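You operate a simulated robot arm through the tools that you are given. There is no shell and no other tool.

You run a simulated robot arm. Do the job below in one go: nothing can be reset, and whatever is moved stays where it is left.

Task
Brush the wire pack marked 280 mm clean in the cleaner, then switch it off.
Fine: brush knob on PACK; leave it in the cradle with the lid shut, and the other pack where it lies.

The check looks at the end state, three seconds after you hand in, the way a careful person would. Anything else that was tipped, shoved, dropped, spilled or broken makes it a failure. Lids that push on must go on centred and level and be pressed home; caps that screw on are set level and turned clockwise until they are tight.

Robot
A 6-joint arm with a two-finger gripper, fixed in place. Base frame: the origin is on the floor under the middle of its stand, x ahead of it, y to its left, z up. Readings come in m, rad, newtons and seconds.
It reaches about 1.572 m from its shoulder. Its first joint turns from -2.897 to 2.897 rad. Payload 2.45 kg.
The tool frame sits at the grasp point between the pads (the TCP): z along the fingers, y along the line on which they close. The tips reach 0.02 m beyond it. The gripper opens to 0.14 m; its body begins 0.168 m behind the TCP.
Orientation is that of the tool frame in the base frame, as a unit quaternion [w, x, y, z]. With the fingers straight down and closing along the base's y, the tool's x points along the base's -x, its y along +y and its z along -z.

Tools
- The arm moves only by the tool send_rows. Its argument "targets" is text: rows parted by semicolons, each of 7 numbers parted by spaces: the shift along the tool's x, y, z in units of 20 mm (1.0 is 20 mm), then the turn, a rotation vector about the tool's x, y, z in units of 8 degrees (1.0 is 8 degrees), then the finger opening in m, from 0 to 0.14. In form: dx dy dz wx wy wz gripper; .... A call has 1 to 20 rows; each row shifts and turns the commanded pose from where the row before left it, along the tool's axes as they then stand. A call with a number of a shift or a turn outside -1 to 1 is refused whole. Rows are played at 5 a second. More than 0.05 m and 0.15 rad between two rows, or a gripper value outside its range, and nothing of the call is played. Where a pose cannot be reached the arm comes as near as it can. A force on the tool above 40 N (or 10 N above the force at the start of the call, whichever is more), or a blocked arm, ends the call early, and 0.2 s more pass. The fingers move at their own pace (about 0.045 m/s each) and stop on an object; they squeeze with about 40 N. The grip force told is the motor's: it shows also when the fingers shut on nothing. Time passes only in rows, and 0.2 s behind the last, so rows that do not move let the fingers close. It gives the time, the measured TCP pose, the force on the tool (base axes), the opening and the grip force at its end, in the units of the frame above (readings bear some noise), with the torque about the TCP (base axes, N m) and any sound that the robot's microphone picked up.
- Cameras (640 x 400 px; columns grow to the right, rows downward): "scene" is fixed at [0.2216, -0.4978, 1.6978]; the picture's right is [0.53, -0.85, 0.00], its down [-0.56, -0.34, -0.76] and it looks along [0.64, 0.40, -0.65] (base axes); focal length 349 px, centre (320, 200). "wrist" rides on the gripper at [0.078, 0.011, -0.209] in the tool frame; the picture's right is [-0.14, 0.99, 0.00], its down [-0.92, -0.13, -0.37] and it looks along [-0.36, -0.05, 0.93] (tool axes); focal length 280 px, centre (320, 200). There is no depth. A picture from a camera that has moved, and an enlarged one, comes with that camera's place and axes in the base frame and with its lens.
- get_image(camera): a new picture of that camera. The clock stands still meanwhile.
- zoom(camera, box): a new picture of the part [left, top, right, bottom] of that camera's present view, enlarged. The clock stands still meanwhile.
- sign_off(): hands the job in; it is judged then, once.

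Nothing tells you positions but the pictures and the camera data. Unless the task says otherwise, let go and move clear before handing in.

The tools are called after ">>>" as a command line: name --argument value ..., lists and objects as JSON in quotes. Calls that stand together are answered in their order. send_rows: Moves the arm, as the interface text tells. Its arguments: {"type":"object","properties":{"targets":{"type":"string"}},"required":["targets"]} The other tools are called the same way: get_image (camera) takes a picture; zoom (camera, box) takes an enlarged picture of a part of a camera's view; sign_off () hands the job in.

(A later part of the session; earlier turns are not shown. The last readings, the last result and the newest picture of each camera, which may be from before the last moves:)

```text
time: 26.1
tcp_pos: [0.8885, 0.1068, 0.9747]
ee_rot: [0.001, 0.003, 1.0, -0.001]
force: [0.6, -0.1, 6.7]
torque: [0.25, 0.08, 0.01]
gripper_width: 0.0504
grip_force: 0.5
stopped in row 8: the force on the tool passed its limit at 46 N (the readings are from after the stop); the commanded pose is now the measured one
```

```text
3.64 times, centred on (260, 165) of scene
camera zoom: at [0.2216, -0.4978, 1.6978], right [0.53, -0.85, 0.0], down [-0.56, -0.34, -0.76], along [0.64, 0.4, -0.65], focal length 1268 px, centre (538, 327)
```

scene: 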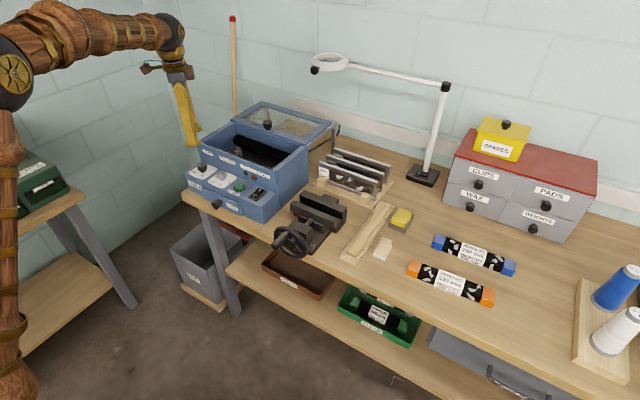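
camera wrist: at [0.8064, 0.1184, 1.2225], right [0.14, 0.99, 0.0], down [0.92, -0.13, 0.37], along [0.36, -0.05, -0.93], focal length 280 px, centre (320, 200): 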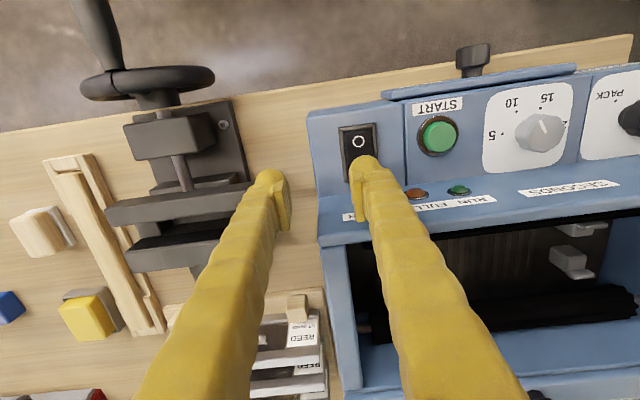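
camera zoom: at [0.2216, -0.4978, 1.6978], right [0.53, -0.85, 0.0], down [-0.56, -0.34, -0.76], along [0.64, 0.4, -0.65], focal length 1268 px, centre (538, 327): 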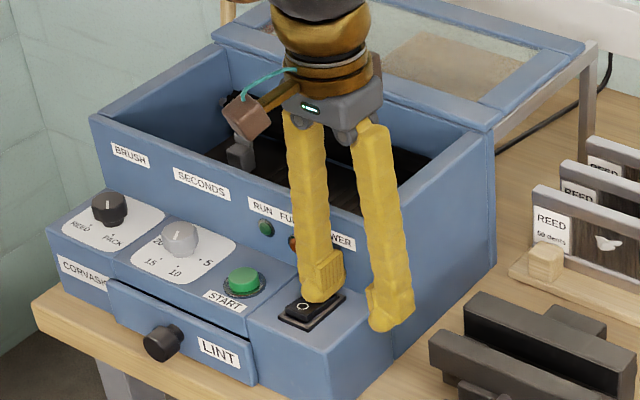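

The rocker looks flipped to "I". I'll rise and check the lamps.

>>> send_rows --targets "0 0 -0.5 0 0 0 0.05; 0 0 -1 0 0 0 0.05; 0 0 -1 0 0 0 0.05; 0 0 -1 0 0 0 0.05; 0 0 -1 0 0 0 0.05; 0 0 -1 0 0 0 0.05; 1 0 -1 0 0 0 0.05; 1 0 0 0 0 0 0.05; 1 0 0 0 0 0 0.05"

>>> zoom --camera "wrist" --box '[270, 90, 430, 230]'

>>> zoom --camera "scene" --box '[190, 140, 290, 220]'

```text
time: 28.1
tcp_pos: [0.827, 0.1072, 1.1035]
ee_rot: [0.001, 0.003, 1.0, -0.001]
force: [-0.2, -0.5, 0.1]
torque: [-0.01, -0.01, 0.03]
gripper_width: 0.05
grip_force: 0.2
```

```text
2.86 times, centred on (350, 160) of wrist
camera zoom: at [0.7475, 0.118, 1.3123], right [0.14, 0.99, 0.0], down [0.92, -0.13, 0.37], along [0.37, -0.05, -0.93], focal length 801 px, centre (234, 314)
```

zoom: 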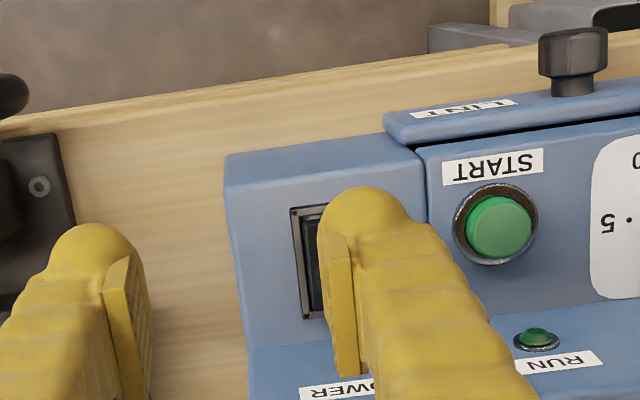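

```text
5.00 times, centred on (240, 180) of scene
camera zoom: at [0.2216, -0.4978, 1.6978], right [0.53, -0.85, 0.0], down [-0.56, -0.34, -0.76], along [0.64, 0.4, -0.65], focal length 1743 px, centre (720, 300)
```

zoom: 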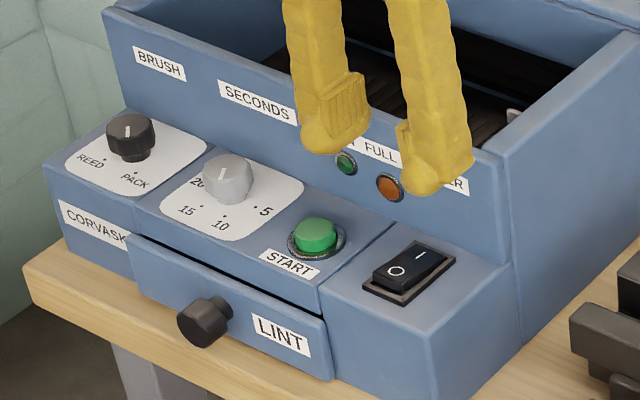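

Power is on ("O" half now raised) and no lamp appears lit. Next I go to the blue 280 mm pack around (1.035, -0.526), travelling at a safe height.

>>> send_rows --targets "0 0 -1 0 0 0 0.1; 0 0 -1 0 0 0 0.1; 0 0 -1 0 0 0 0.1; -0.3 -1 -0.5 0 0 0 0.1; -0.3 -1 -0.5 0 0 0 0.1; -0.3 -1 0 0 0 0 0.1; -0.3 -1 0 0 0 0 0.1; -0.3 -1 0 0 0 0 0.1; -0.3 -1 0 0 0 0 0.1; -0.3 -1 0 0 0 0 0.1; -0.3 -1 0 0 0 0 0.1; -0.3 -1 0 0 0 0 0.1; -0.3 -1 0 0 0 0 0.1; -0.3 -1 0 0 0 0 0.1; -0.3 -1 0 0 0 0 0.1; -0.3 -1 0 0 0 0 0.1; -0.3 -1 0 0 0 0 0.1; -0.3 -1 0 0 0 0 0.1; -0.3 -1 0 0 0 0 0.1; -0.3 -1 0 0 0 0 0.1"

>>> get_image --camera "wrist"

>>> get_image --camera "scene"

>>> zoom --camera "scene" --box '[190, 140, 290, 220]'

```text
time: 32.3
tcp_pos: [0.9273, -0.2341, 1.1837]
ee_rot: [0.002, 0.004, 1.0, -0.001]
force: [-0.9, -0.2, -1.0]
torque: [0.0, -0.06, 0.01]
gripper_width: 0.1001
grip_force: 0.2
```

```text
taken
camera wrist: at [0.847, -0.2231, 1.3925], right [0.14, 0.99, 0.0], down [0.92, -0.13, 0.37], along [0.37, -0.05, -0.93], focal length 280 px, centre (320, 200)
```

wrist: 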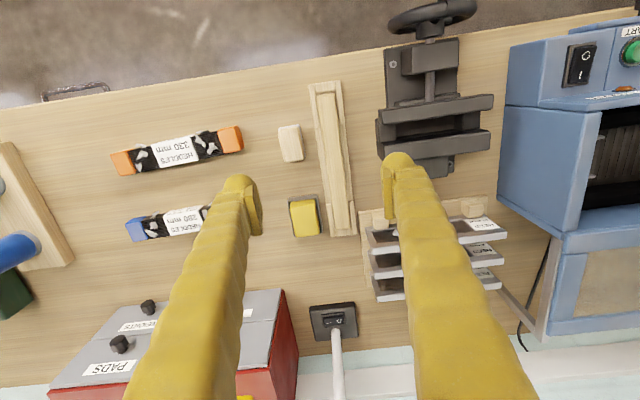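

```text
taken
```

scene: 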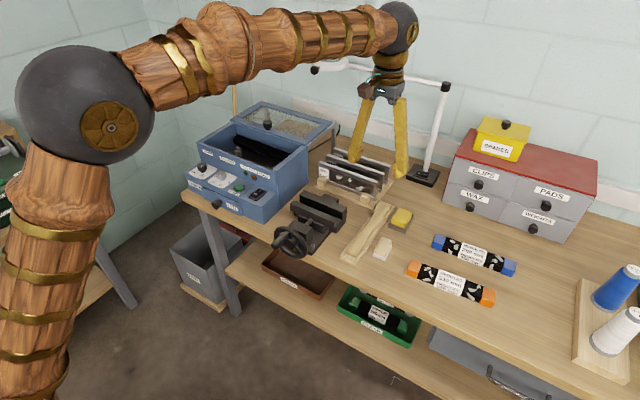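

```text
5.00 times, centred on (240, 180) of scene
camera zoom: at [0.2216, -0.4978, 1.6978], right [0.53, -0.85, 0.0], down [-0.56, -0.34, -0.76], along [0.64, 0.4, -0.65], focal length 1743 px, centre (720, 300)
```

zoom: 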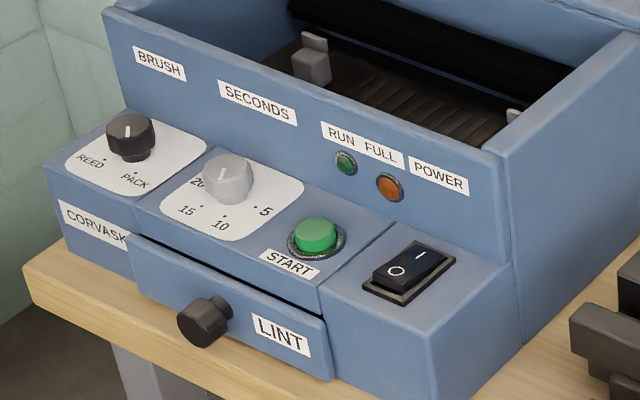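

FULL isn't lit, so the lint drawer needs nothing so far. I continue to above the blue pack.

>>> send_rows --targets "-0.36 -0.98 0 0 0 0 0.1; -0.36 -0.98 0 0 0 0 0.1; -0.36 -0.98 0 0 0 0 0.1; -0.36 -0.98 0 0 0 0 0.1; -0.36 -0.98 0 0 0 0 0.1; -0.36 -0.98 0 0 0 0 0.1; -0.36 -0.98 0 0 0 0 0.1; -0.36 -0.98 0 0 0 0 0.1; -0.36 -0.98 0 0 0 0 0.1; -0.36 -0.98 0 0 0 0 0.1; -0.36 -0.98 0 0 0 0 0.1; -0.36 -0.98 0 0 0 0 0.1; -0.36 -0.98 0 0 0 0 0.1; -0.36 -0.98 0 0 0 0 0.1; -0.36 -0.98 0 0 0 0 0.1"

>>> send_rows --targets "0 0 0 0 0 0.9375 0.1; 0 0 0 0 0 0.9375 0.1; 0 0 0 0 0 0.9375 0.1; 0 0 0 0 0 0.9375 0.1; 0 0 0 0 0 0.9375 0.1; 0 0 0 0 0 0.9375 0.1; 0 0 0 0 0 0.9375 0.1; 0 0 0 0 0 0.9375 0.1; 0 0 0 0 0 0.9375 0.1; 0 0 0 0 0 0.9375 0.1; 0 0 0 0 0 0.9375 0.1; 0 0 0 0 0 0.9375 0.1; 0 0 0 0 0 0 0.1"

>>> get_image --camera "wrist"

>>> get_image --camera "scene"

```text
time: 35.5
tcp_pos: [1.0148, -0.5187, 1.1769]
ee_rot: [0.001, 0.004, 1.0, -0.001]
force: [-0.4, -0.3, 1.2]
torque: [-0.07, -0.13, 0.03]
gripper_width: 0.1002
grip_force: 0.1
out of reach, approached as far as the arm can: row 14, 15
```

```text
time: 38.3
tcp_pos: [1.0164, -0.5196, 1.1755]
ee_rot: [0.001, 0.71, 0.704, 0.001]
force: [-0.2, 0.5, 0.5]
torque: [-0.01, 0.01, 0.01]
gripper_width: 0.1
grip_force: 0.1
```

```text
taken
camera wrist: at [1.0255, -0.4411, 1.3842], right [0.99, -0.15, 0.0], down [-0.14, -0.92, 0.37], along [-0.05, -0.37, -0.93], focal length 280 px, centre (320, 200)
```

wrist: 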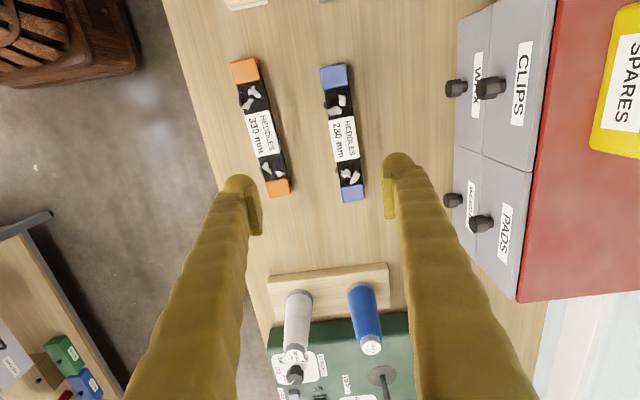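

```text
taken
```

scene: 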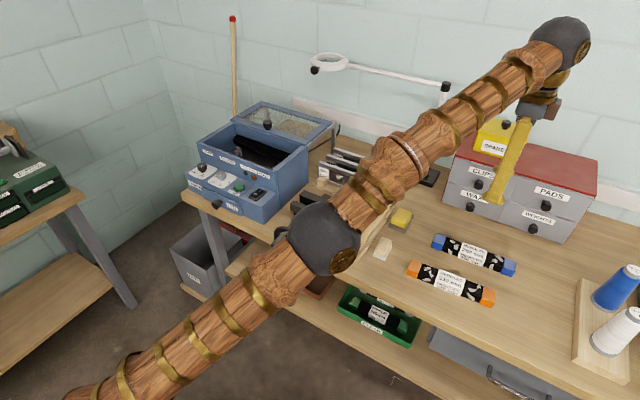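

The arm was near its reach limit at that height, but lower down it will reach further. I'll zoom on the pack to locate it precisely.

>>> zoom --camera "wrist" --box '[270, 50, 410, 220]'

>>> zoom --camera "scene" --box '[400, 210, 530, 310]'

```text
2.35 times, centred on (340, 135) of wrist
camera zoom: at [1.0255, -0.4411, 1.3842], right [0.99, -0.15, 0.0], down [-0.14, -0.92, 0.37], along [-0.05, -0.37, -0.93], focal length 660 px, centre (273, 353)
```

zoom: 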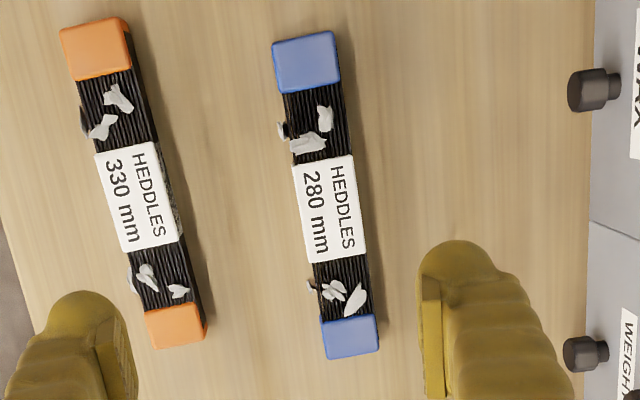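

```text
4.00 times, centred on (465, 260) of scene
camera zoom: at [0.2216, -0.4978, 1.6978], right [0.53, -0.85, 0.0], down [-0.56, -0.34, -0.76], along [0.64, 0.4, -0.65], focal length 1395 px, centre (-260, -40)
```

zoom: 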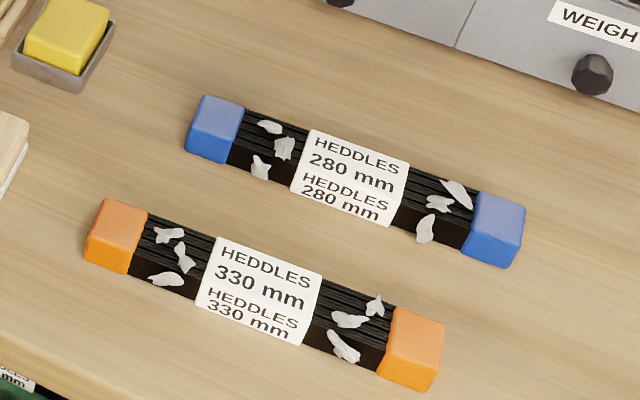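

The blue pack's centre is about (1.055, -0.527), its top at z≈0.898, yawed roughly 2° from y, ~42 mm wide. I'll align the yaw, descend to z≈1.0 and centre over it.

>>> send_rows --targets "0 0 1 0 0 -0.35 0.08; 0 0 1 0 0 0 0.08; 0 0 1 0 0 0 0.08; 0 0 1 0 0 0 0.08; -0.22 0.95 1 0 0 0 0.08; -0.22 0.95 1 0 0 0 0.08; 0 0 1 0 0 0 0.08; 0 0 1 0 0 0 0.08; 0 0 0 0 0 0 0.08"

>>> get_image --camera "wrist"

>>> zoom --camera "wrist" --box '[240, 60, 400, 220]'

>>> zoom --camera "scene" --box '[400, 130, 560, 290]'

```text
time: 40.3
tcp_pos: [1.0548, -0.5275, 1.0167]
ee_rot: [0.003, 0.692, 0.721, 0.001]
force: [0.1, 0.3, 0.3]
torque: [-0.01, 0.0, 0.01]
gripper_width: 0.0799
grip_force: 0.1
```

```text
taken
camera wrist: at [1.0605, -0.4491, 1.2245], right [1.0, -0.1, 0.0], down [-0.09, -0.93, 0.37], along [-0.03, -0.37, -0.93], focal length 280 px, centre (320, 200)
```

wrist: 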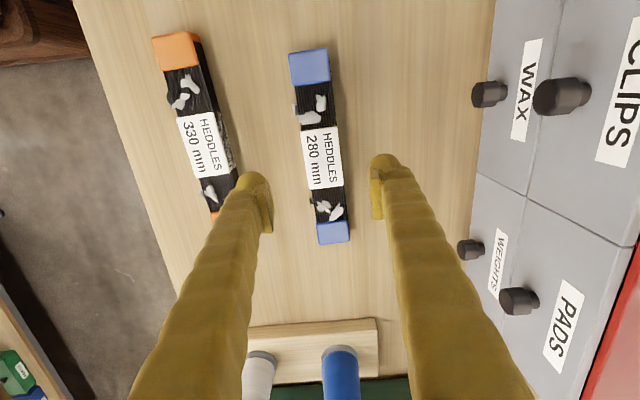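

```text
2.50 times, centred on (320, 140) of wrist
camera zoom: at [1.0605, -0.4491, 1.2245], right [1.0, -0.1, 0.0], down [-0.09, -0.93, 0.37], along [-0.03, -0.37, -0.93], focal length 701 px, centre (320, 350)
```

zoom: 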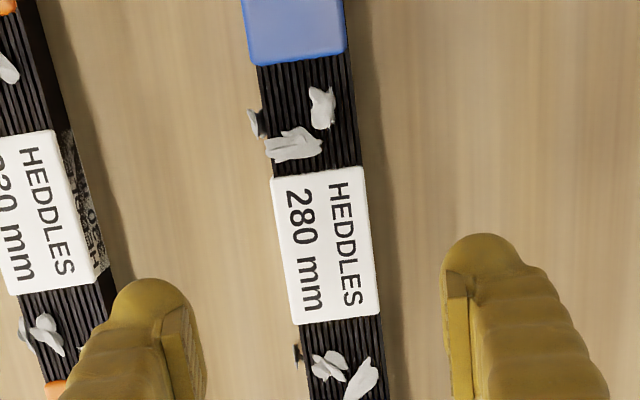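

```text
2.50 times, centred on (480, 210) of scene
camera zoom: at [0.2216, -0.4978, 1.6978], right [0.53, -0.85, 0.0], down [-0.56, -0.34, -0.76], along [0.64, 0.4, -0.65], focal length 872 px, centre (-80, 175)
```

zoom: 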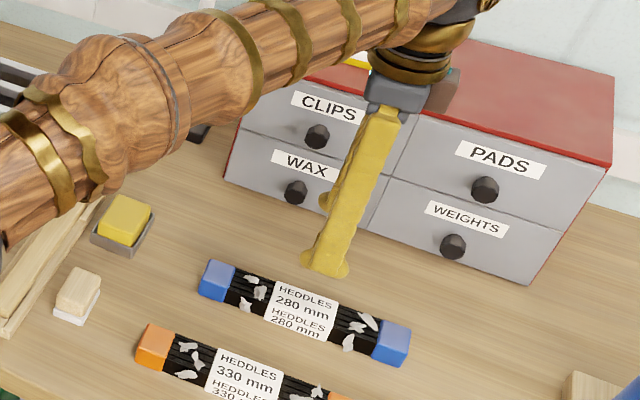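

The pack is centred between the pads and the yaw matches. I'll lower to a TCP height of about 0.900 and close.

>>> send_rows --targets "-0.05 0.02 1 0 0 0 0.07; 0 0 1 0 0 0 0.07; 0 0 1 0 0 0 0.07; 0 0 1 0 0 0 0.07; 0 0 0.6 0 0 0 0.07; 0 0 0.6 0 0 0 0.07; 0 0 0.6 0 0 0 0.07; 0 0 0 0 0 0 0.07"

>>> get_image --camera "wrist"

>>> zoom --camera "scene" --box '[400, 170, 540, 300]'

```text
time: 42.1
tcp_pos: [1.0554, -0.5294, 0.9]
ee_rot: [0.002, 0.693, 0.721, 0.001]
force: [0.7, -0.5, -0.3]
torque: [-0.03, -0.02, 0.0]
gripper_width: 0.0701
grip_force: 0.0
```

```text
taken
camera wrist: at [1.061, -0.4495, 1.1084], right [1.0, -0.1, 0.0], down [-0.09, -0.93, 0.37], along [-0.03, -0.37, -0.93], focal length 280 px, centre (320, 200)
```

wrist: 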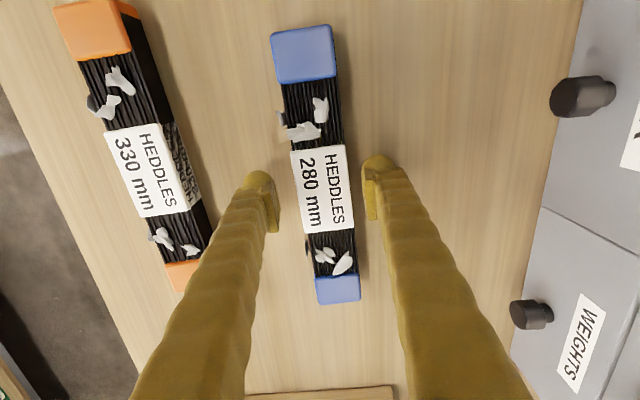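

```text
3.08 times, centred on (470, 235) of scene
camera zoom: at [0.2216, -0.4978, 1.6978], right [0.53, -0.85, 0.0], down [-0.56, -0.34, -0.76], along [0.64, 0.4, -0.65], focal length 1073 px, centre (-142, 92)
```

zoom: 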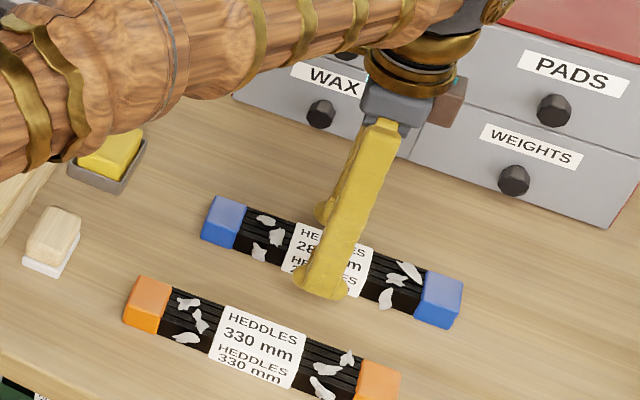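

Both pads straddle the label with the tips just clear of the bench. Closing now, with a small shift toward the pack's middle.

>>> send_rows --targets "0.15 0 0 0 0 0 0.07; 0 0 0 0 0 0 0.05; 0 0 0 0 0 0 0.03; 0 0 0 0 0 0 0.03; 0 0 0 0 0 0 0.03; 0 0 0 0 0 0 0.03"

```text
time: 43.1
tcp_pos: [1.0569, -0.5258, 0.91]
ee_rot: [0.007, 0.692, 0.722, 0.002]
force: [-10.2, 0.2, 29.0]
torque: [0.06, 0.66, 0.01]
gripper_width: 0.008
grip_force: 6.7
stopped in row 4: the force on the tool passed its limit at 46 N (the readings are from after the stop); the commanded pose is now the measured one
```

The fingers closed further than the pack's width, with an upward force, so something is off. I'm looking before moving anything.

>>> get_image --camera "wrist"

>>> zoom --camera "wrist" --box '[240, 90, 400, 250]'

>>> zoom --camera "scene" --box '[400, 170, 540, 300]'

```text
taken
camera wrist: at [1.0604, -0.4466, 1.1177], right [1.0, -0.1, 0.01], down [-0.09, -0.92, 0.37], along [-0.02, -0.37, -0.93], focal length 280 px, centre (320, 200)
```

wrist: 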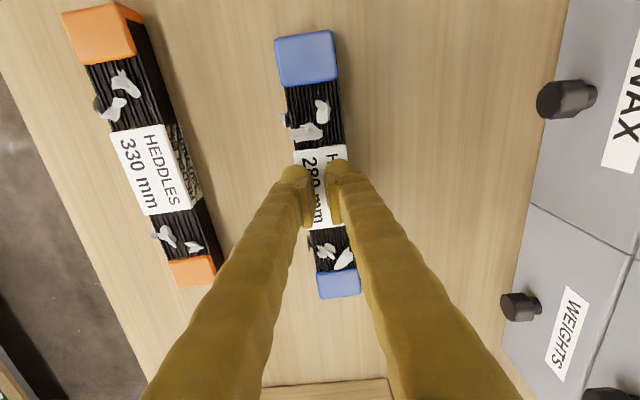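

```text
2.50 times, centred on (320, 170) of wrist
camera zoom: at [1.0604, -0.4466, 1.1177], right [1.0, -0.1, 0.01], down [-0.09, -0.92, 0.37], along [-0.02, -0.37, -0.93], focal length 701 px, centre (320, 275)
```

zoom: 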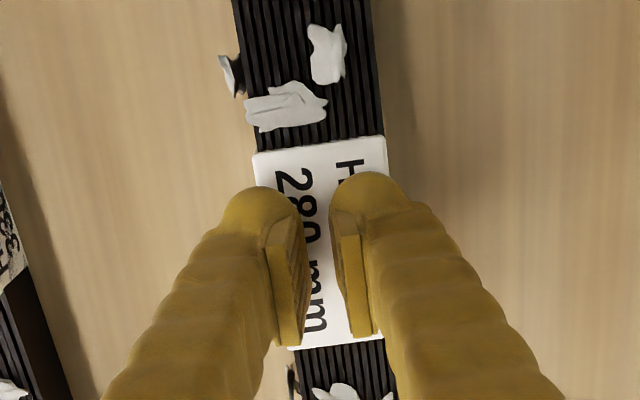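

```text
3.08 times, centred on (470, 235) of scene
camera zoom: at [0.2216, -0.4978, 1.6978], right [0.53, -0.85, 0.0], down [-0.56, -0.34, -0.76], along [0.64, 0.4, -0.65], focal length 1073 px, centre (-142, 92)
```

zoom: 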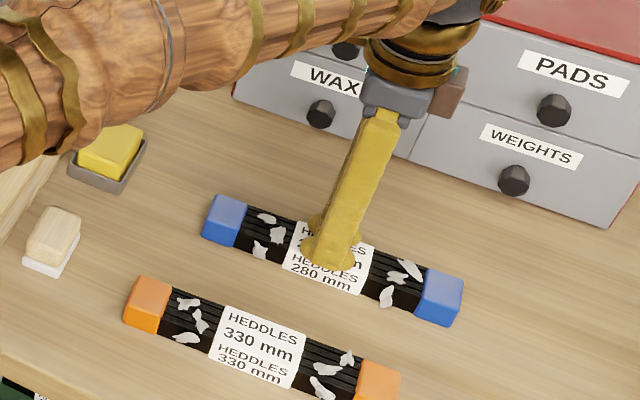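

The pads rode up over the pack's rounded top (label top ≈0.89) and are resting on it; the pack hasn't moved noticeably. I'll lift straight up, open, and check.

>>> send_rows --targets "0 0 -0.5 0 0 0 0.01; 0 0 -1 0 0 0 0.01; 0 0 0 0 0 0 0.07; 0 0 0 0 0 0 0.07; 0 0 0 0 0 0 0.07; 0 0 0 0 0 0 0.07; 0 0 0 0 0 0 0.07"

>>> get_image --camera "wrist"

>>> zoom --camera "wrist" --box '[240, 20, 400, 270]'

>>> zoom --camera "scene" --box '[430, 220, 530, 290]'

```text
time: 44.7
tcp_pos: [1.0564, -0.5242, 0.9364]
ee_rot: [0.005, 0.692, 0.722, 0.003]
force: [1.1, 0.5, -0.3]
torque: [0.01, 0.0, 0.01]
gripper_width: 0.07
grip_force: 0.1
```

```text
taken
camera wrist: at [1.0617, -0.4447, 1.144], right [1.0, -0.1, 0.01], down [-0.09, -0.92, 0.37], along [-0.03, -0.37, -0.93], focal length 280 px, centre (320, 200)
```

wrist: 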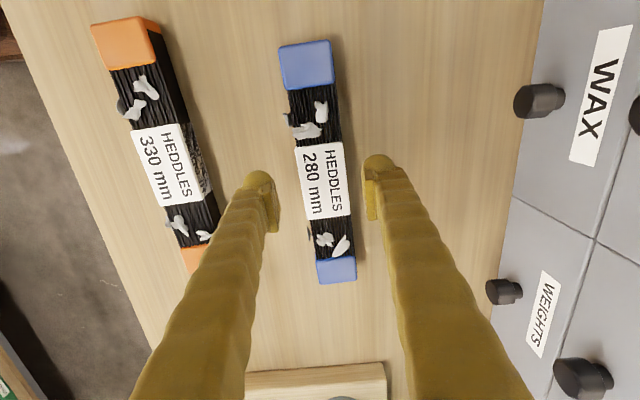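

```text
1.60 times, centred on (320, 145) of wrist
camera zoom: at [1.0617, -0.4447, 1.144], right [1.0, -0.1, 0.01], down [-0.09, -0.92, 0.37], along [-0.03, -0.37, -0.93], focal length 449 px, centre (320, 288)
```

zoom: 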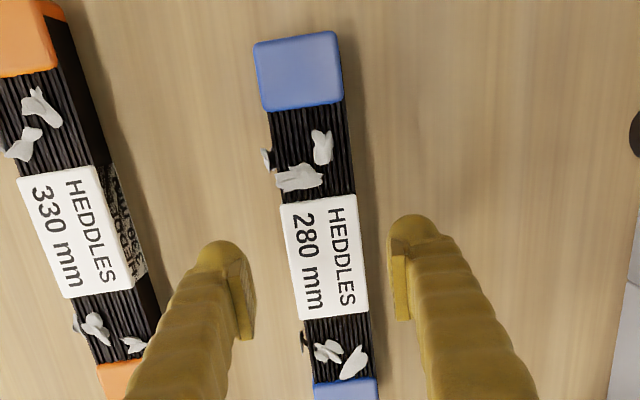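

```text
5.71 times, centred on (480, 255) of scene
camera zoom: at [0.2216, -0.4978, 1.6978], right [0.53, -0.85, 0.0], down [-0.56, -0.34, -0.76], along [0.64, 0.4, -0.65], focal length 1992 px, centre (-594, -114)
```

zoom: 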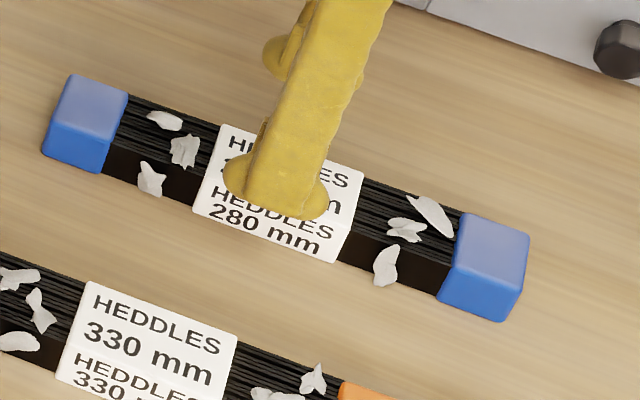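

The pack stayed put. I'll go lower this time, descending in small steps and watching the force.

>>> send_rows --targets "0 0 0.6 0 0 0 0.07; 0 0 0.6 0 0 0 0.07; 0 0 0.6 0 0 0 0.07; 0 0 0.4 0 0 0 0.07; 0 0 0.2 0 0 0 0.07; 0 0 0 0 0 0 0.07"

>>> zoom --camera "scene" --box '[430, 220, 530, 290]'

>>> get_image --camera "wrist"

```text
time: 46.1
tcp_pos: [1.0575, -0.5253, 0.8871]
ee_rot: [0.006, 0.692, 0.722, 0.002]
force: [0.2, -0.6, 0.0]
torque: [0.01, -0.01, 0.02]
gripper_width: 0.0699
grip_force: 0.0
```

```text
5.71 times, centred on (480, 255) of scene
camera zoom: at [0.2216, -0.4978, 1.6978], right [0.53, -0.85, 0.0], down [-0.56, -0.34, -0.76], along [0.64, 0.4, -0.65], focal length 1992 px, centre (-594, -114)
```

zoom: 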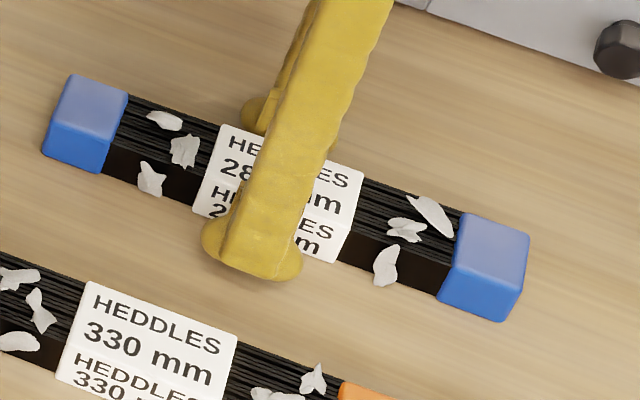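

```text
taken
camera wrist: at [1.0622, -0.446, 1.0958], right [1.0, -0.1, 0.01], down [-0.09, -0.92, 0.37], along [-0.03, -0.37, -0.93], focal length 280 px, centre (320, 200)
```

wrist: 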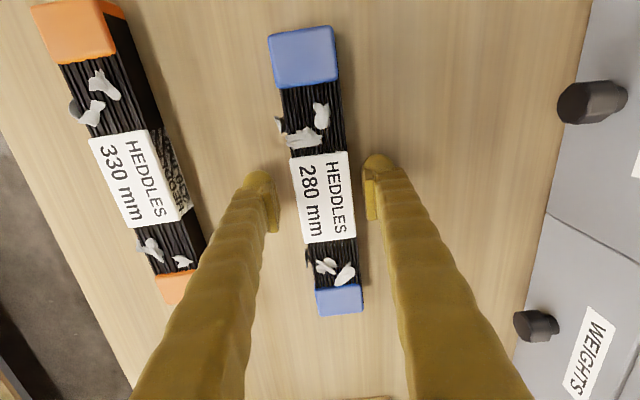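

>>> send_rows --targets "0 0 0.1 0 0 0 0.07; 0 0 0.1 0 0 0 0.07; 0 0 0 0 0 0 0.07"

>>> zoom --camera "scene" --box '[445, 235, 500, 275]'

```text
time: 46.9
tcp_pos: [1.0575, -0.5245, 0.8839]
ee_rot: [0.005, 0.692, 0.722, 0.002]
force: [-0.8, 0.3, -0.1]
torque: [-0.01, -0.03, -0.01]
gripper_width: 0.0699
grip_force: 0.1
```

```text
10.00 times, centred on (472, 255) of scene
camera zoom: at [0.2216, -0.4978, 1.6978], right [0.53, -0.85, 0.0], down [-0.56, -0.34, -0.76], along [0.64, 0.4, -0.65], focal length 3486 px, centre (-1205, -350)
```

zoom: 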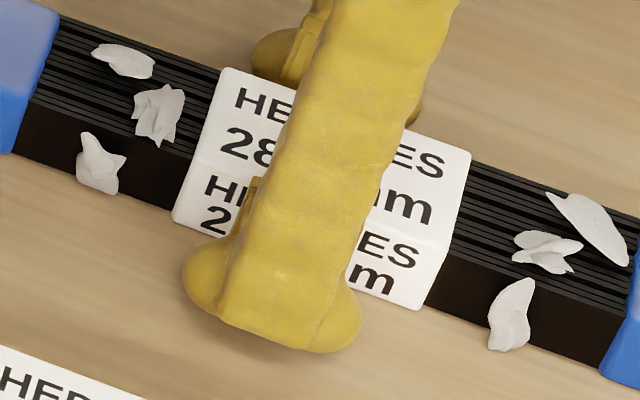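

Tips are now just above the bench with about 26 mm of overlap on the pack. Closing again.

>>> send_rows --targets "0 -0.08 0 0 0 0 0.06; 0 0 0 0 0 0 0.05; 0 0 0 0 0 0 0.04; 0 0 0 0 0 0 0.03; 0 0 0 0 0 0 0.03; 0 0 0 0 0 0 0.03"

>>> zoom --camera "scene" --box '[430, 220, 530, 290]'

>>> get_image --camera "wrist"

```text
time: 48.3
tcp_pos: [1.055, -0.5254, 0.8844]
ee_rot: [0.004, 0.692, 0.721, 0.003]
force: [-0.6, 0.4, 1.9]
torque: [0.0, 0.06, 0.27]
gripper_width: 0.043
grip_force: 40.0
```

```text
5.71 times, centred on (480, 255) of scene
camera zoom: at [0.2216, -0.4978, 1.6978], right [0.53, -0.85, 0.0], down [-0.56, -0.34, -0.76], along [0.64, 0.4, -0.65], focal length 1992 px, centre (-594, -114)
```

zoom: 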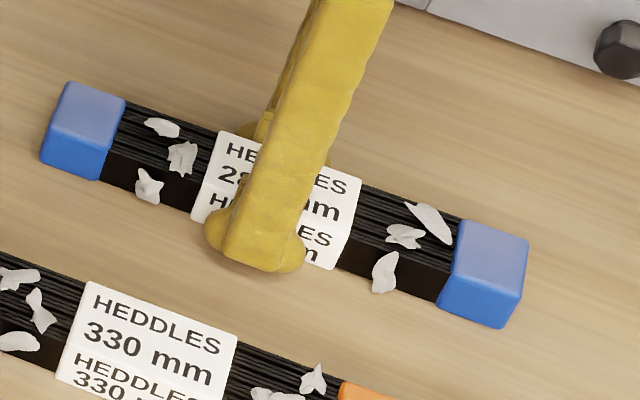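

```text
taken
camera wrist: at [1.0597, -0.4464, 1.0926], right [1.0, -0.1, 0.01], down [-0.09, -0.92, 0.37], along [-0.03, -0.37, -0.93], focal length 280 px, centre (320, 200)
```

wrist: 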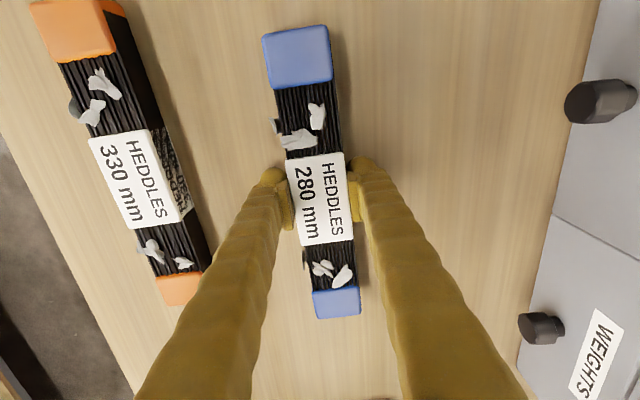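

The pack is gripped (43 mm, 40 N). I'll lift it and carry it toward the cleaner, then measure the space between the rollers before lowering it in.

>>> send_rows --targets "0 0 -0.3 0 0 0 0.03; 0 0 -0.5 0 0 0 0.03; 0 0 -1 0 0 0 0.03; 0 0 -1 0 0 0 0.03; 0 0 -1 0 0 0 0.03; 0 0 -1 0 0 0 0.03; 0 0 -1 0 0 0 0.03; 0 0 -1 0 0 0 0.03; 0 0 -1 0 0 0 0.03; 0 0 0 0 0 0 0.03"

>>> get_image --camera "wrist"

>>> get_image --camera "scene"

```text
time: 50.5
tcp_pos: [1.053, -0.5243, 1.0423]
ee_rot: [0.005, 0.692, 0.722, 0.002]
force: [-1.1, -0.4, -5.6]
torque: [0.0, 0.03, -0.01]
gripper_width: 0.0429
grip_force: 39.4
```

```text
taken
camera wrist: at [1.0568, -0.4457, 1.2485], right [1.0, -0.1, 0.01], down [-0.09, -0.92, 0.37], along [-0.03, -0.37, -0.93], focal length 280 px, centre (320, 200)
```

wrist: 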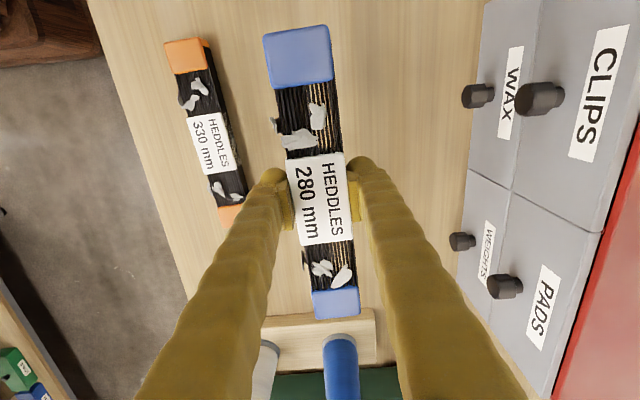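

```text
taken
```

scene: 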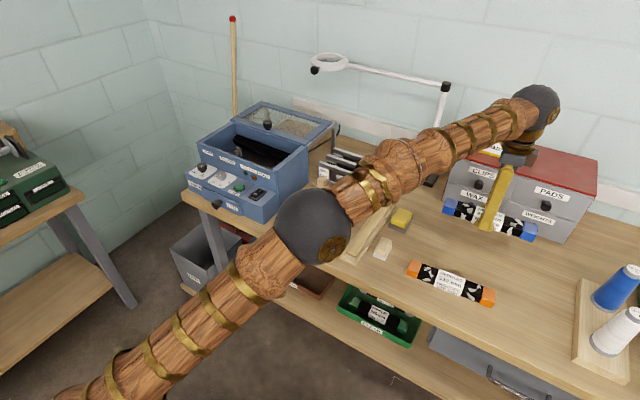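

The pack hangs level (about 0.55 kg). Carrying it over toward the cleaner at a rising height.

>>> send_rows --targets "0.6 -0.4 -0.2 0 0 0 0.03; 0.98 -0.4 -0.2 0 0 0 0.03; 0.98 -0.3 -0.2 0 0 0 0.03; 0.98 -0.2 -0.2 0 0 0 0.03; 0.98 -0.2 -0.2 0 0 0 0.03; 0.98 -0.2 -0.2 0 0 0 0.03; 0.98 -0.2 -0.2 0 0 0 0.03; 0.98 -0.2 -0.2 0 0 0 0.03; 0.98 -0.2 -0.2 0 0 0 0.03; 0.98 -0.2 -0.2 0 0 0 0.03; 0.98 -0.2 -0.2 0 0 0 0.03; 0.98 -0.2 -0.2 0 0 0 0.03; 0.98 -0.2 -0.2 0 0 0 0.03; 0.98 -0.2 -0.2 0 0 0 0.03; 0.98 -0.2 -0.2 0 0 0 0.03; 0.98 -0.2 -0.2 0 0 0 0.03"

>>> send_rows --targets "0.98 -0.2 -0.2 0 0 0 0.03; 0.98 -0.2 -0.2 0 0 0 0.03; 0.98 -0.2 -0.2 0 0 0 0.03; 0.98 -0.2 -0.2 0 0 0 0.03; 0.98 -0.2 -0.2 0 0 0 0.03; 0.98 -0.2 -0.2 0 0 0 0.03; 0.98 -0.2 -0.2 0 0 0 0.03; 0.98 -0.2 -0.2 0 0 0 0.03; 0.98 -0.2 -0.2 0 0 0 0.03; 0.98 -0.2 -0.2 0 0 0 0.03; 0.98 -0.2 -0.2 0 0 0 0.03; 0.98 -0.2 -0.2 0 0 0 0.03; 0.98 -0.2 -0.2 0 0 0 0.03; 0.98 -0.2 -0.2 0 0 0 0.03; 0.6 -0.2 0 0 0 0 0.03; 0 0 0 0 0 0 0.03"

>>> get_image --camera "wrist"

>>> get_image --camera "scene"

```text
time: 53.9
tcp_pos: [0.9662, -0.2209, 1.1029]
ee_rot: [0.004, 0.692, 0.722, 0.003]
force: [0.6, 0.7, -4.4]
torque: [0.05, 0.01, 0.01]
gripper_width: 0.0426
grip_force: 40.3
```

```text
time: 57.3
tcp_pos: [0.8947, 0.0604, 1.1559]
ee_rot: [0.005, 0.692, 0.721, 0.002]
force: [-0.5, 0.8, -4.5]
torque: [0.02, 0.03, 0.0]
gripper_width: 0.043
grip_force: 39.9
```

```text
taken
camera wrist: at [0.8997, 0.1402, 1.3643], right [1.0, -0.1, 0.01], down [-0.09, -0.92, 0.37], along [-0.03, -0.37, -0.93], focal length 280 px, centre (320, 200)
```

wrist: 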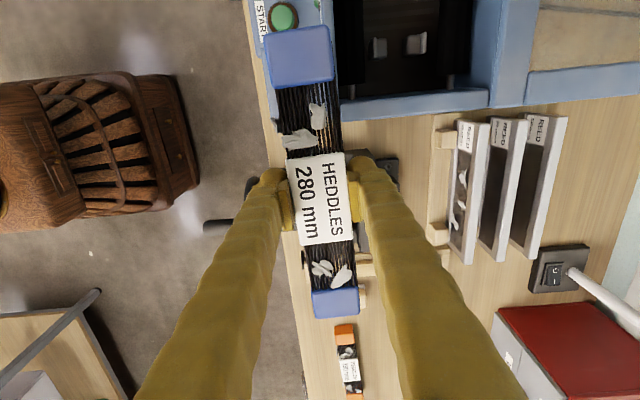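

```text
taken
```

scene: 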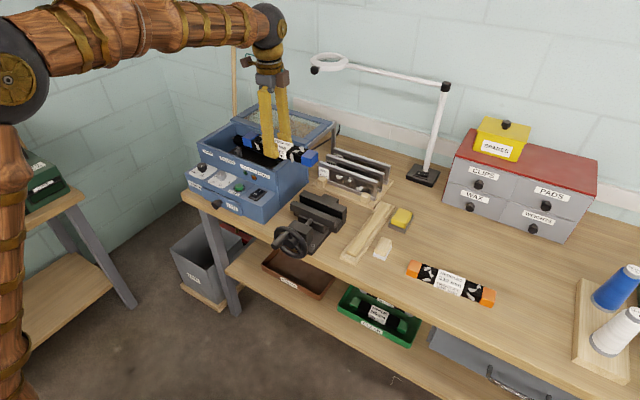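

I need to see the cradle directly from above, so I'll shift a bit further along +y while keeping the pack left of the opening.

>>> send_rows --targets "1 -0.2 0 0 0 0 0.03; 1 -0.2 0 0 0 0 0.03; 1 -0.2 0 0 0 0 0.03; 1 -0.2 0 0 0 0 0.03; 1 -0.2 0 0 0 0 0.03; 1 -0.2 0 0 0 0 0.03; 0 0 0 0 0 0 0.03"

>>> get_image --camera "wrist"

>>> zoom --camera "wrist" --box '[320, 0, 520, 125]'

```text
time: 58.9
tcp_pos: [0.8645, 0.1816, 1.1551]
ee_rot: [0.005, 0.692, 0.722, 0.002]
force: [0.1, -0.6, -4.0]
torque: [-0.03, -0.01, 0.0]
gripper_width: 0.0429
grip_force: 40.3
```

```text
taken
camera wrist: at [0.8698, 0.2606, 1.3636], right [1.0, -0.1, 0.01], down [-0.09, -0.92, 0.37], along [-0.03, -0.37, -0.93], focal length 280 px, centre (320, 200)
```

wrist: 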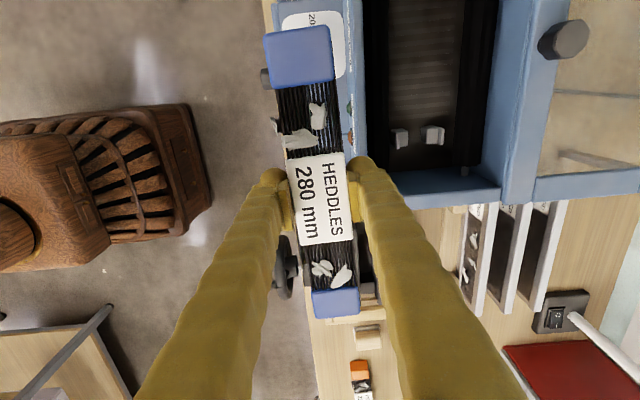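

```text
3.20 times, centred on (420, 62) of wrist
camera zoom: at [0.8698, 0.2606, 1.3636], right [1.0, -0.1, 0.01], down [-0.09, -0.92, 0.37], along [-0.03, -0.37, -0.93], focal length 897 px, centre (0, 640)
```

zoom: 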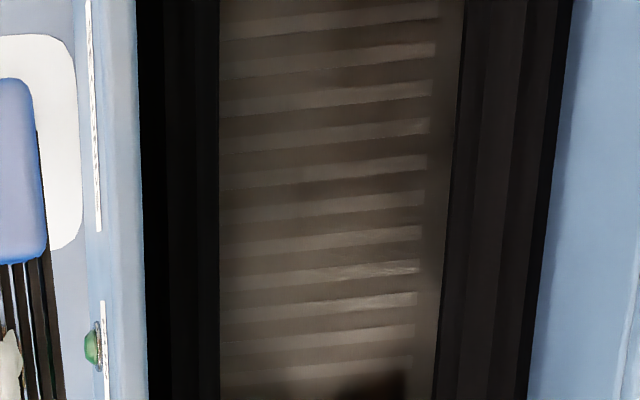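

>>> zoom --camera "wrist" --box '[240, 130, 400, 260]'

>>> zoom --camera "scene" --box '[210, 70, 340, 200]'

```text
3.08 times, centred on (320, 195) of wrist
camera zoom: at [0.8698, 0.2606, 1.3636], right [1.0, -0.1, 0.01], down [-0.09, -0.92, 0.37], along [-0.03, -0.37, -0.93], focal length 863 px, centre (320, 215)
```

zoom: 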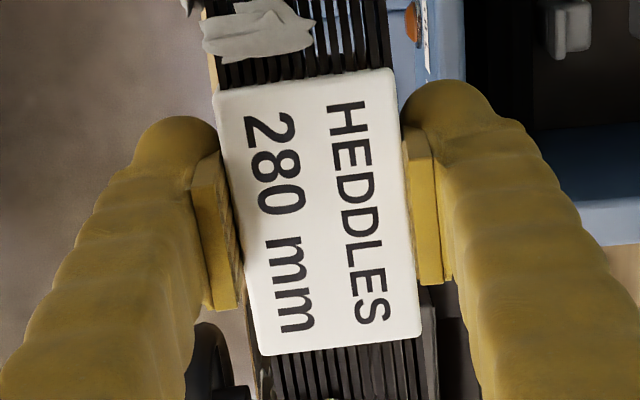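

```text
3.08 times, centred on (275, 135) of scene
camera zoom: at [0.2216, -0.4978, 1.6978], right [0.53, -0.85, 0.0], down [-0.56, -0.34, -0.76], along [0.64, 0.4, -0.65], focal length 1073 px, centre (458, 400)
```

zoom: 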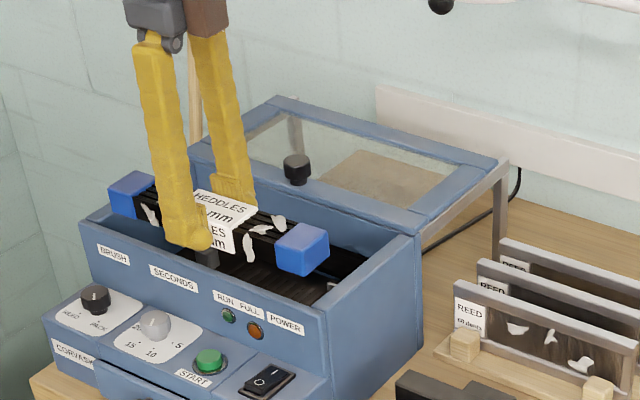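

>>> zoom --camera "wrist" --box '[370, 90, 470, 160]'

>>> zoom --camera "scene" --box '[240, 130, 300, 180]'

```text
5.71 times, centred on (420, 125) of wrist
camera zoom: at [0.8698, 0.2606, 1.3636], right [1.0, -0.1, 0.01], down [-0.09, -0.92, 0.37], along [-0.03, -0.37, -0.93], focal length 1602 px, centre (-251, 629)
```

zoom: 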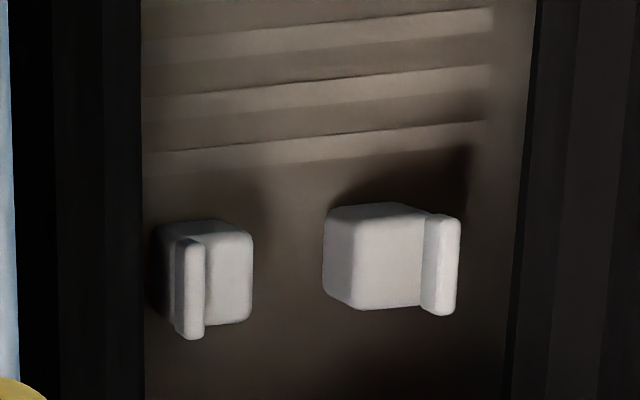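

```text
8.00 times, centred on (270, 155) of scene
camera zoom: at [0.2216, -0.4978, 1.6978], right [0.53, -0.85, 0.0], down [-0.56, -0.34, -0.76], along [0.64, 0.4, -0.65], focal length 2789 px, centre (720, 560)
```

zoom: 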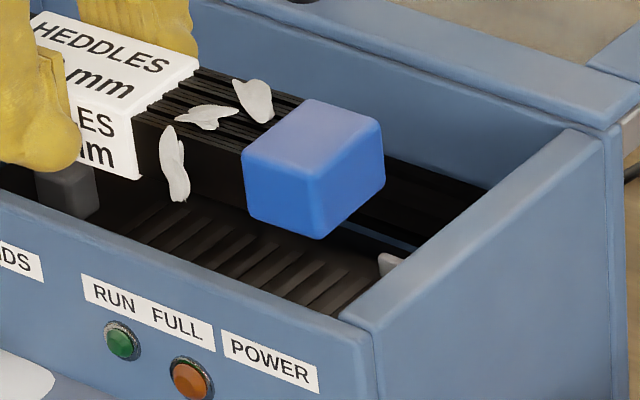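

The roller gap (~94 mm) is slightly less than pack plus both fingers (~96 mm), so with this deep grip the fingertips wouldn't clear. The cradle seat is around z≈0.95, so I'll take the pack back to where it lay, set it down and grip it higher, leaving its lower half free below the tips.

>>> send_rows --targets "-0.6 0.2 0.1 0 0 0 0.03; -0.99 0.2 0.15 0 0 0 0.03; -0.99 0.2 0.15 0 0 0 0.03; -0.99 0.2 0.15 0 0 0 0.03; -0.99 0.2 0.15 0 0 0 0.03; -0.99 0.2 0.15 0 0 0 0.03; -0.99 0.2 0.15 0 0 0 0.03; -0.99 0.2 0.15 0 0 0 0.03; -0.99 0.2 0.15 0 0 0 0.03; -0.99 0.2 0.15 0 0 0 0.03; -0.99 0.2 0.15 0 0 0 0.03; -0.99 0.2 0.15 0 0 0 0.03; -0.99 0.2 0.15 0 0 0 0.03; -0.99 0.2 0.15 0 0 0 0.03; -0.99 0.2 0.15 0 0 0 0.03; -0.99 0.2 0.15 0 0 0 0.03; -0.99 0.2 0.15 0 0 0 0.03; -0.99 0.2 0.15 0 0 0 0.03; -0.99 0.2 0.15 0 0 0 0.03; -0.99 0.2 0.15 0 0 0 0.03"

>>> send_rows --targets "-0.99 0.22 0.17 0 0 0 0.03; -0.99 0.22 0.17 0 0 0 0.03; -0.99 0.22 0.17 0 0 0 0.03; -0.99 0.22 0.17 0 0 0 0.03; -0.99 0.22 0.17 0 0 0 0.03; -0.99 0.22 0.17 0 0 0 0.03; -0.99 0.22 0.17 0 0 0 0.03; -0.99 0.22 0.17 0 0 0 0.03; -0.99 0.22 0.17 0 0 0 0.03; -0.99 0.22 0.17 0 0 0 0.03; -0.99 0.3 0.17 0 0 0 0.03; -0.99 0.3 0.17 0 0 0 0.03; -0.99 0.3 0.17 0 0 0 0.03; -0.99 0.3 0.17 0 0 0 0.03; -0.99 0.3 0.17 0 0 0 0.03; 0 0 0 0 0 0 0.03"

>>> get_image --camera "wrist"

>>> get_image --camera "scene"

```text
time: 63.1
tcp_pos: [0.9628, -0.205, 1.0981]
ee_rot: [0.005, 0.691, 0.723, 0.003]
force: [-0.3, -0.6, -4.2]
torque: [0.0, -0.02, -0.03]
gripper_width: 0.0429
grip_force: 39.6
```

```text
time: 66.5
tcp_pos: [1.0485, -0.4973, 1.0501]
ee_rot: [0.005, 0.692, 0.722, 0.002]
force: [0.9, 0.4, -4.5]
torque: [-0.02, 0.0, 0.0]
gripper_width: 0.0428
grip_force: 40.1
```

```text
taken
camera wrist: at [1.0535, -0.4182, 1.2584], right [1.0, -0.1, 0.01], down [-0.09, -0.92, 0.37], along [-0.03, -0.37, -0.93], focal length 280 px, centre (320, 200)
```

wrist: 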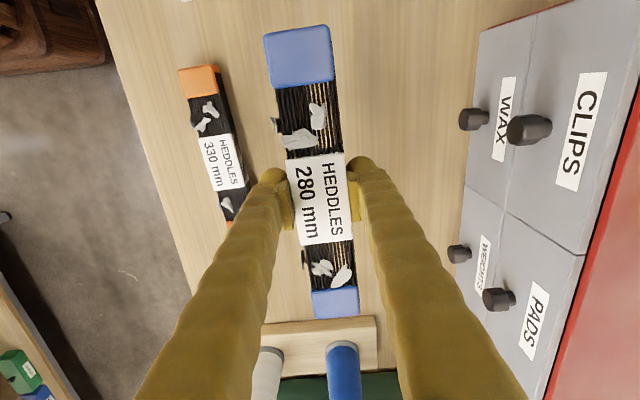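

```text
taken
```

scene: 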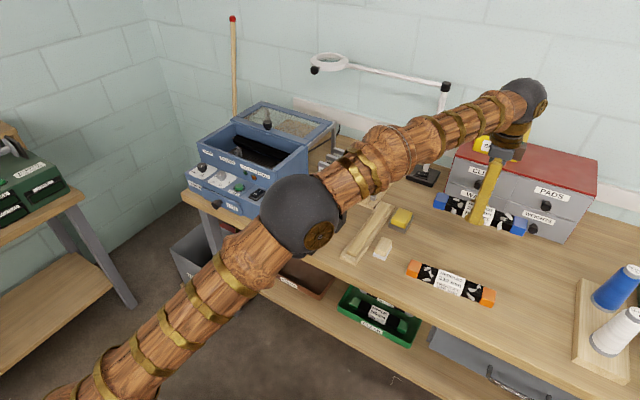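

>>> send_rows --targets "0 0 1 0 0 0 0.03; 0 0 1 0 0 0 0.03; 0 0 1 0 0 0 0.03; 0 0 1 0 0 0 0.03; 0 0 1 0 0 0 0.03; 0 0 1 0 0 0 0.03; 0 0 1 0 0 0 0.03; 0 0 0.6 0 0 0 0.03; 0 0 0.3 0 0 0 0.03; 0 0 0.2 0 0 0 0.03; 0 0 0 0 0 0 0.03"

```text
time: 68.9
tcp_pos: [1.0504, -0.4979, 0.8875]
ee_rot: [0.004, 0.692, 0.721, 0.003]
force: [0.4, -0.7, -3.6]
torque: [0.02, -0.02, 0.02]
gripper_width: 0.0429
grip_force: 40.6
```

>>> send_rows --targets "0 0 0.1 0 0 0 0.03; 0 0 0 0 0 0 0.03"

```text
time: 69.5
tcp_pos: [1.0504, -0.4977, 0.8858]
ee_rot: [0.005, 0.693, 0.721, 0.002]
force: [0.2, 0.0, -3.7]
torque: [0.0, -0.02, 0.03]
gripper_width: 0.0427
grip_force: 40.0
```

>>> send_rows --targets "0 0 0.06 0 0 0 0.03; 0 0 0 0 0 0 0.03"

```text
time: 70.1
tcp_pos: [1.0509, -0.4978, 0.8853]
ee_rot: [0.004, 0.693, 0.721, 0.002]
force: [1.2, -0.1, -3.8]
torque: [0.01, 0.0, 0.0]
gripper_width: 0.0428
grip_force: 39.5
```

>>> send_rows --targets "0 0 0.06 0 0 0 0.03; 0 0 0 0 0 0 0.03"

```text
time: 70.7
tcp_pos: [1.05, -0.4986, 0.885]
ee_rot: [0.006, 0.692, 0.722, 0.002]
force: [0.5, 1.8, 3.1]
torque: [-0.32, 0.15, 0.0]
gripper_width: 0.0427
grip_force: 40.3
```

The pack is back on the bench. I'll open a little, rise 9.5 mm and grip again higher up.

>>> send_rows --targets "0 0 0 0 0 0 0.06; 0 0 0 0 0 0 0.06; 0 0 0 0 0 0 0.06; 0 0 -0.25 0 0 0 0.06; 0 0 -0.22 0 0 0 0.06; 0 0 0 0 0 0 0.06"

>>> zoom --camera "scene" --box '[430, 200, 530, 280]'

>>> zoom --camera "wrist" --box '[240, 20, 400, 270]'

```text
time: 72.1
tcp_pos: [1.0513, -0.499, 0.8937]
ee_rot: [0.005, 0.692, 0.722, 0.002]
force: [0.4, -0.2, 0.1]
torque: [-0.01, -0.01, -0.01]
gripper_width: 0.0602
grip_force: 0.1
```

```text
5.00 times, centred on (480, 240) of scene
camera zoom: at [0.2216, -0.4978, 1.6978], right [0.53, -0.85, 0.0], down [-0.56, -0.34, -0.76], along [0.64, 0.4, -0.65], focal length 1743 px, centre (-480, 0)
```

zoom: 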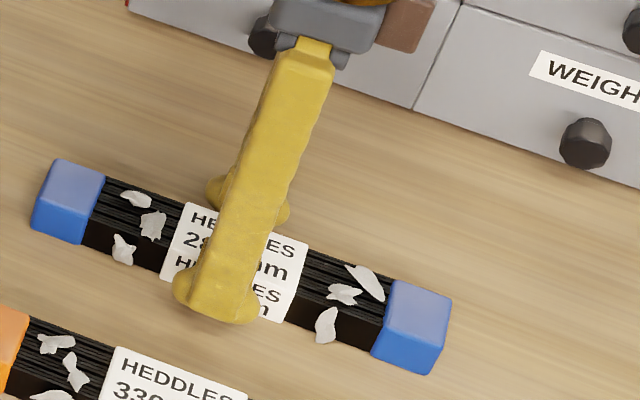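

```text
1.60 times, centred on (320, 145) of wrist
camera zoom: at [1.0552, -0.4193, 1.1014], right [1.0, -0.1, 0.01], down [-0.09, -0.92, 0.37], along [-0.03, -0.37, -0.93], focal length 449 px, centre (320, 288)
```

zoom: 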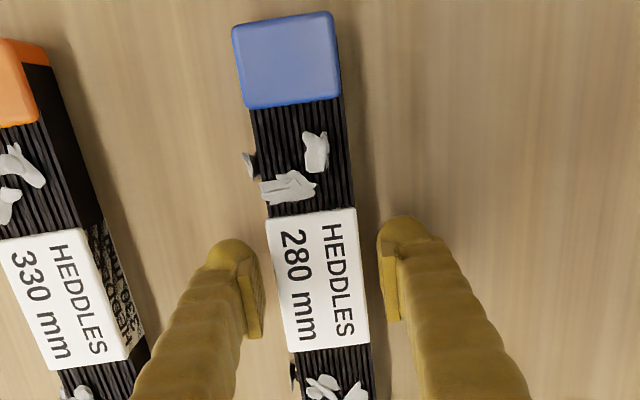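

>>> send_rows --targets "0 0 0 0 0 0 0.05; 0 0 0 0 0 0 0.045; 0 0 0 0 0 0 0.04; 0 0 0 0 0 0 0.035; 0 0 0 0 0 0 0.03"

>>> get_image --camera "wrist"

```text
time: 73.3
tcp_pos: [1.0504, -0.4982, 0.894]
ee_rot: [0.004, 0.692, 0.722, 0.003]
force: [-2.1, -0.8, 1.0]
torque: [0.0, 0.01, -0.05]
gripper_width: 0.0429
grip_force: 40.4
```

```text
taken
camera wrist: at [1.0552, -0.4193, 1.1015], right [1.0, -0.1, 0.01], down [-0.09, -0.92, 0.37], along [-0.03, -0.37, -0.93], focal length 280 px, centre (320, 200)
```

wrist: 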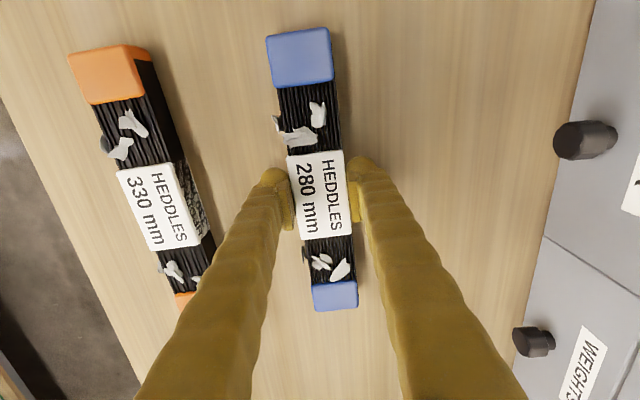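

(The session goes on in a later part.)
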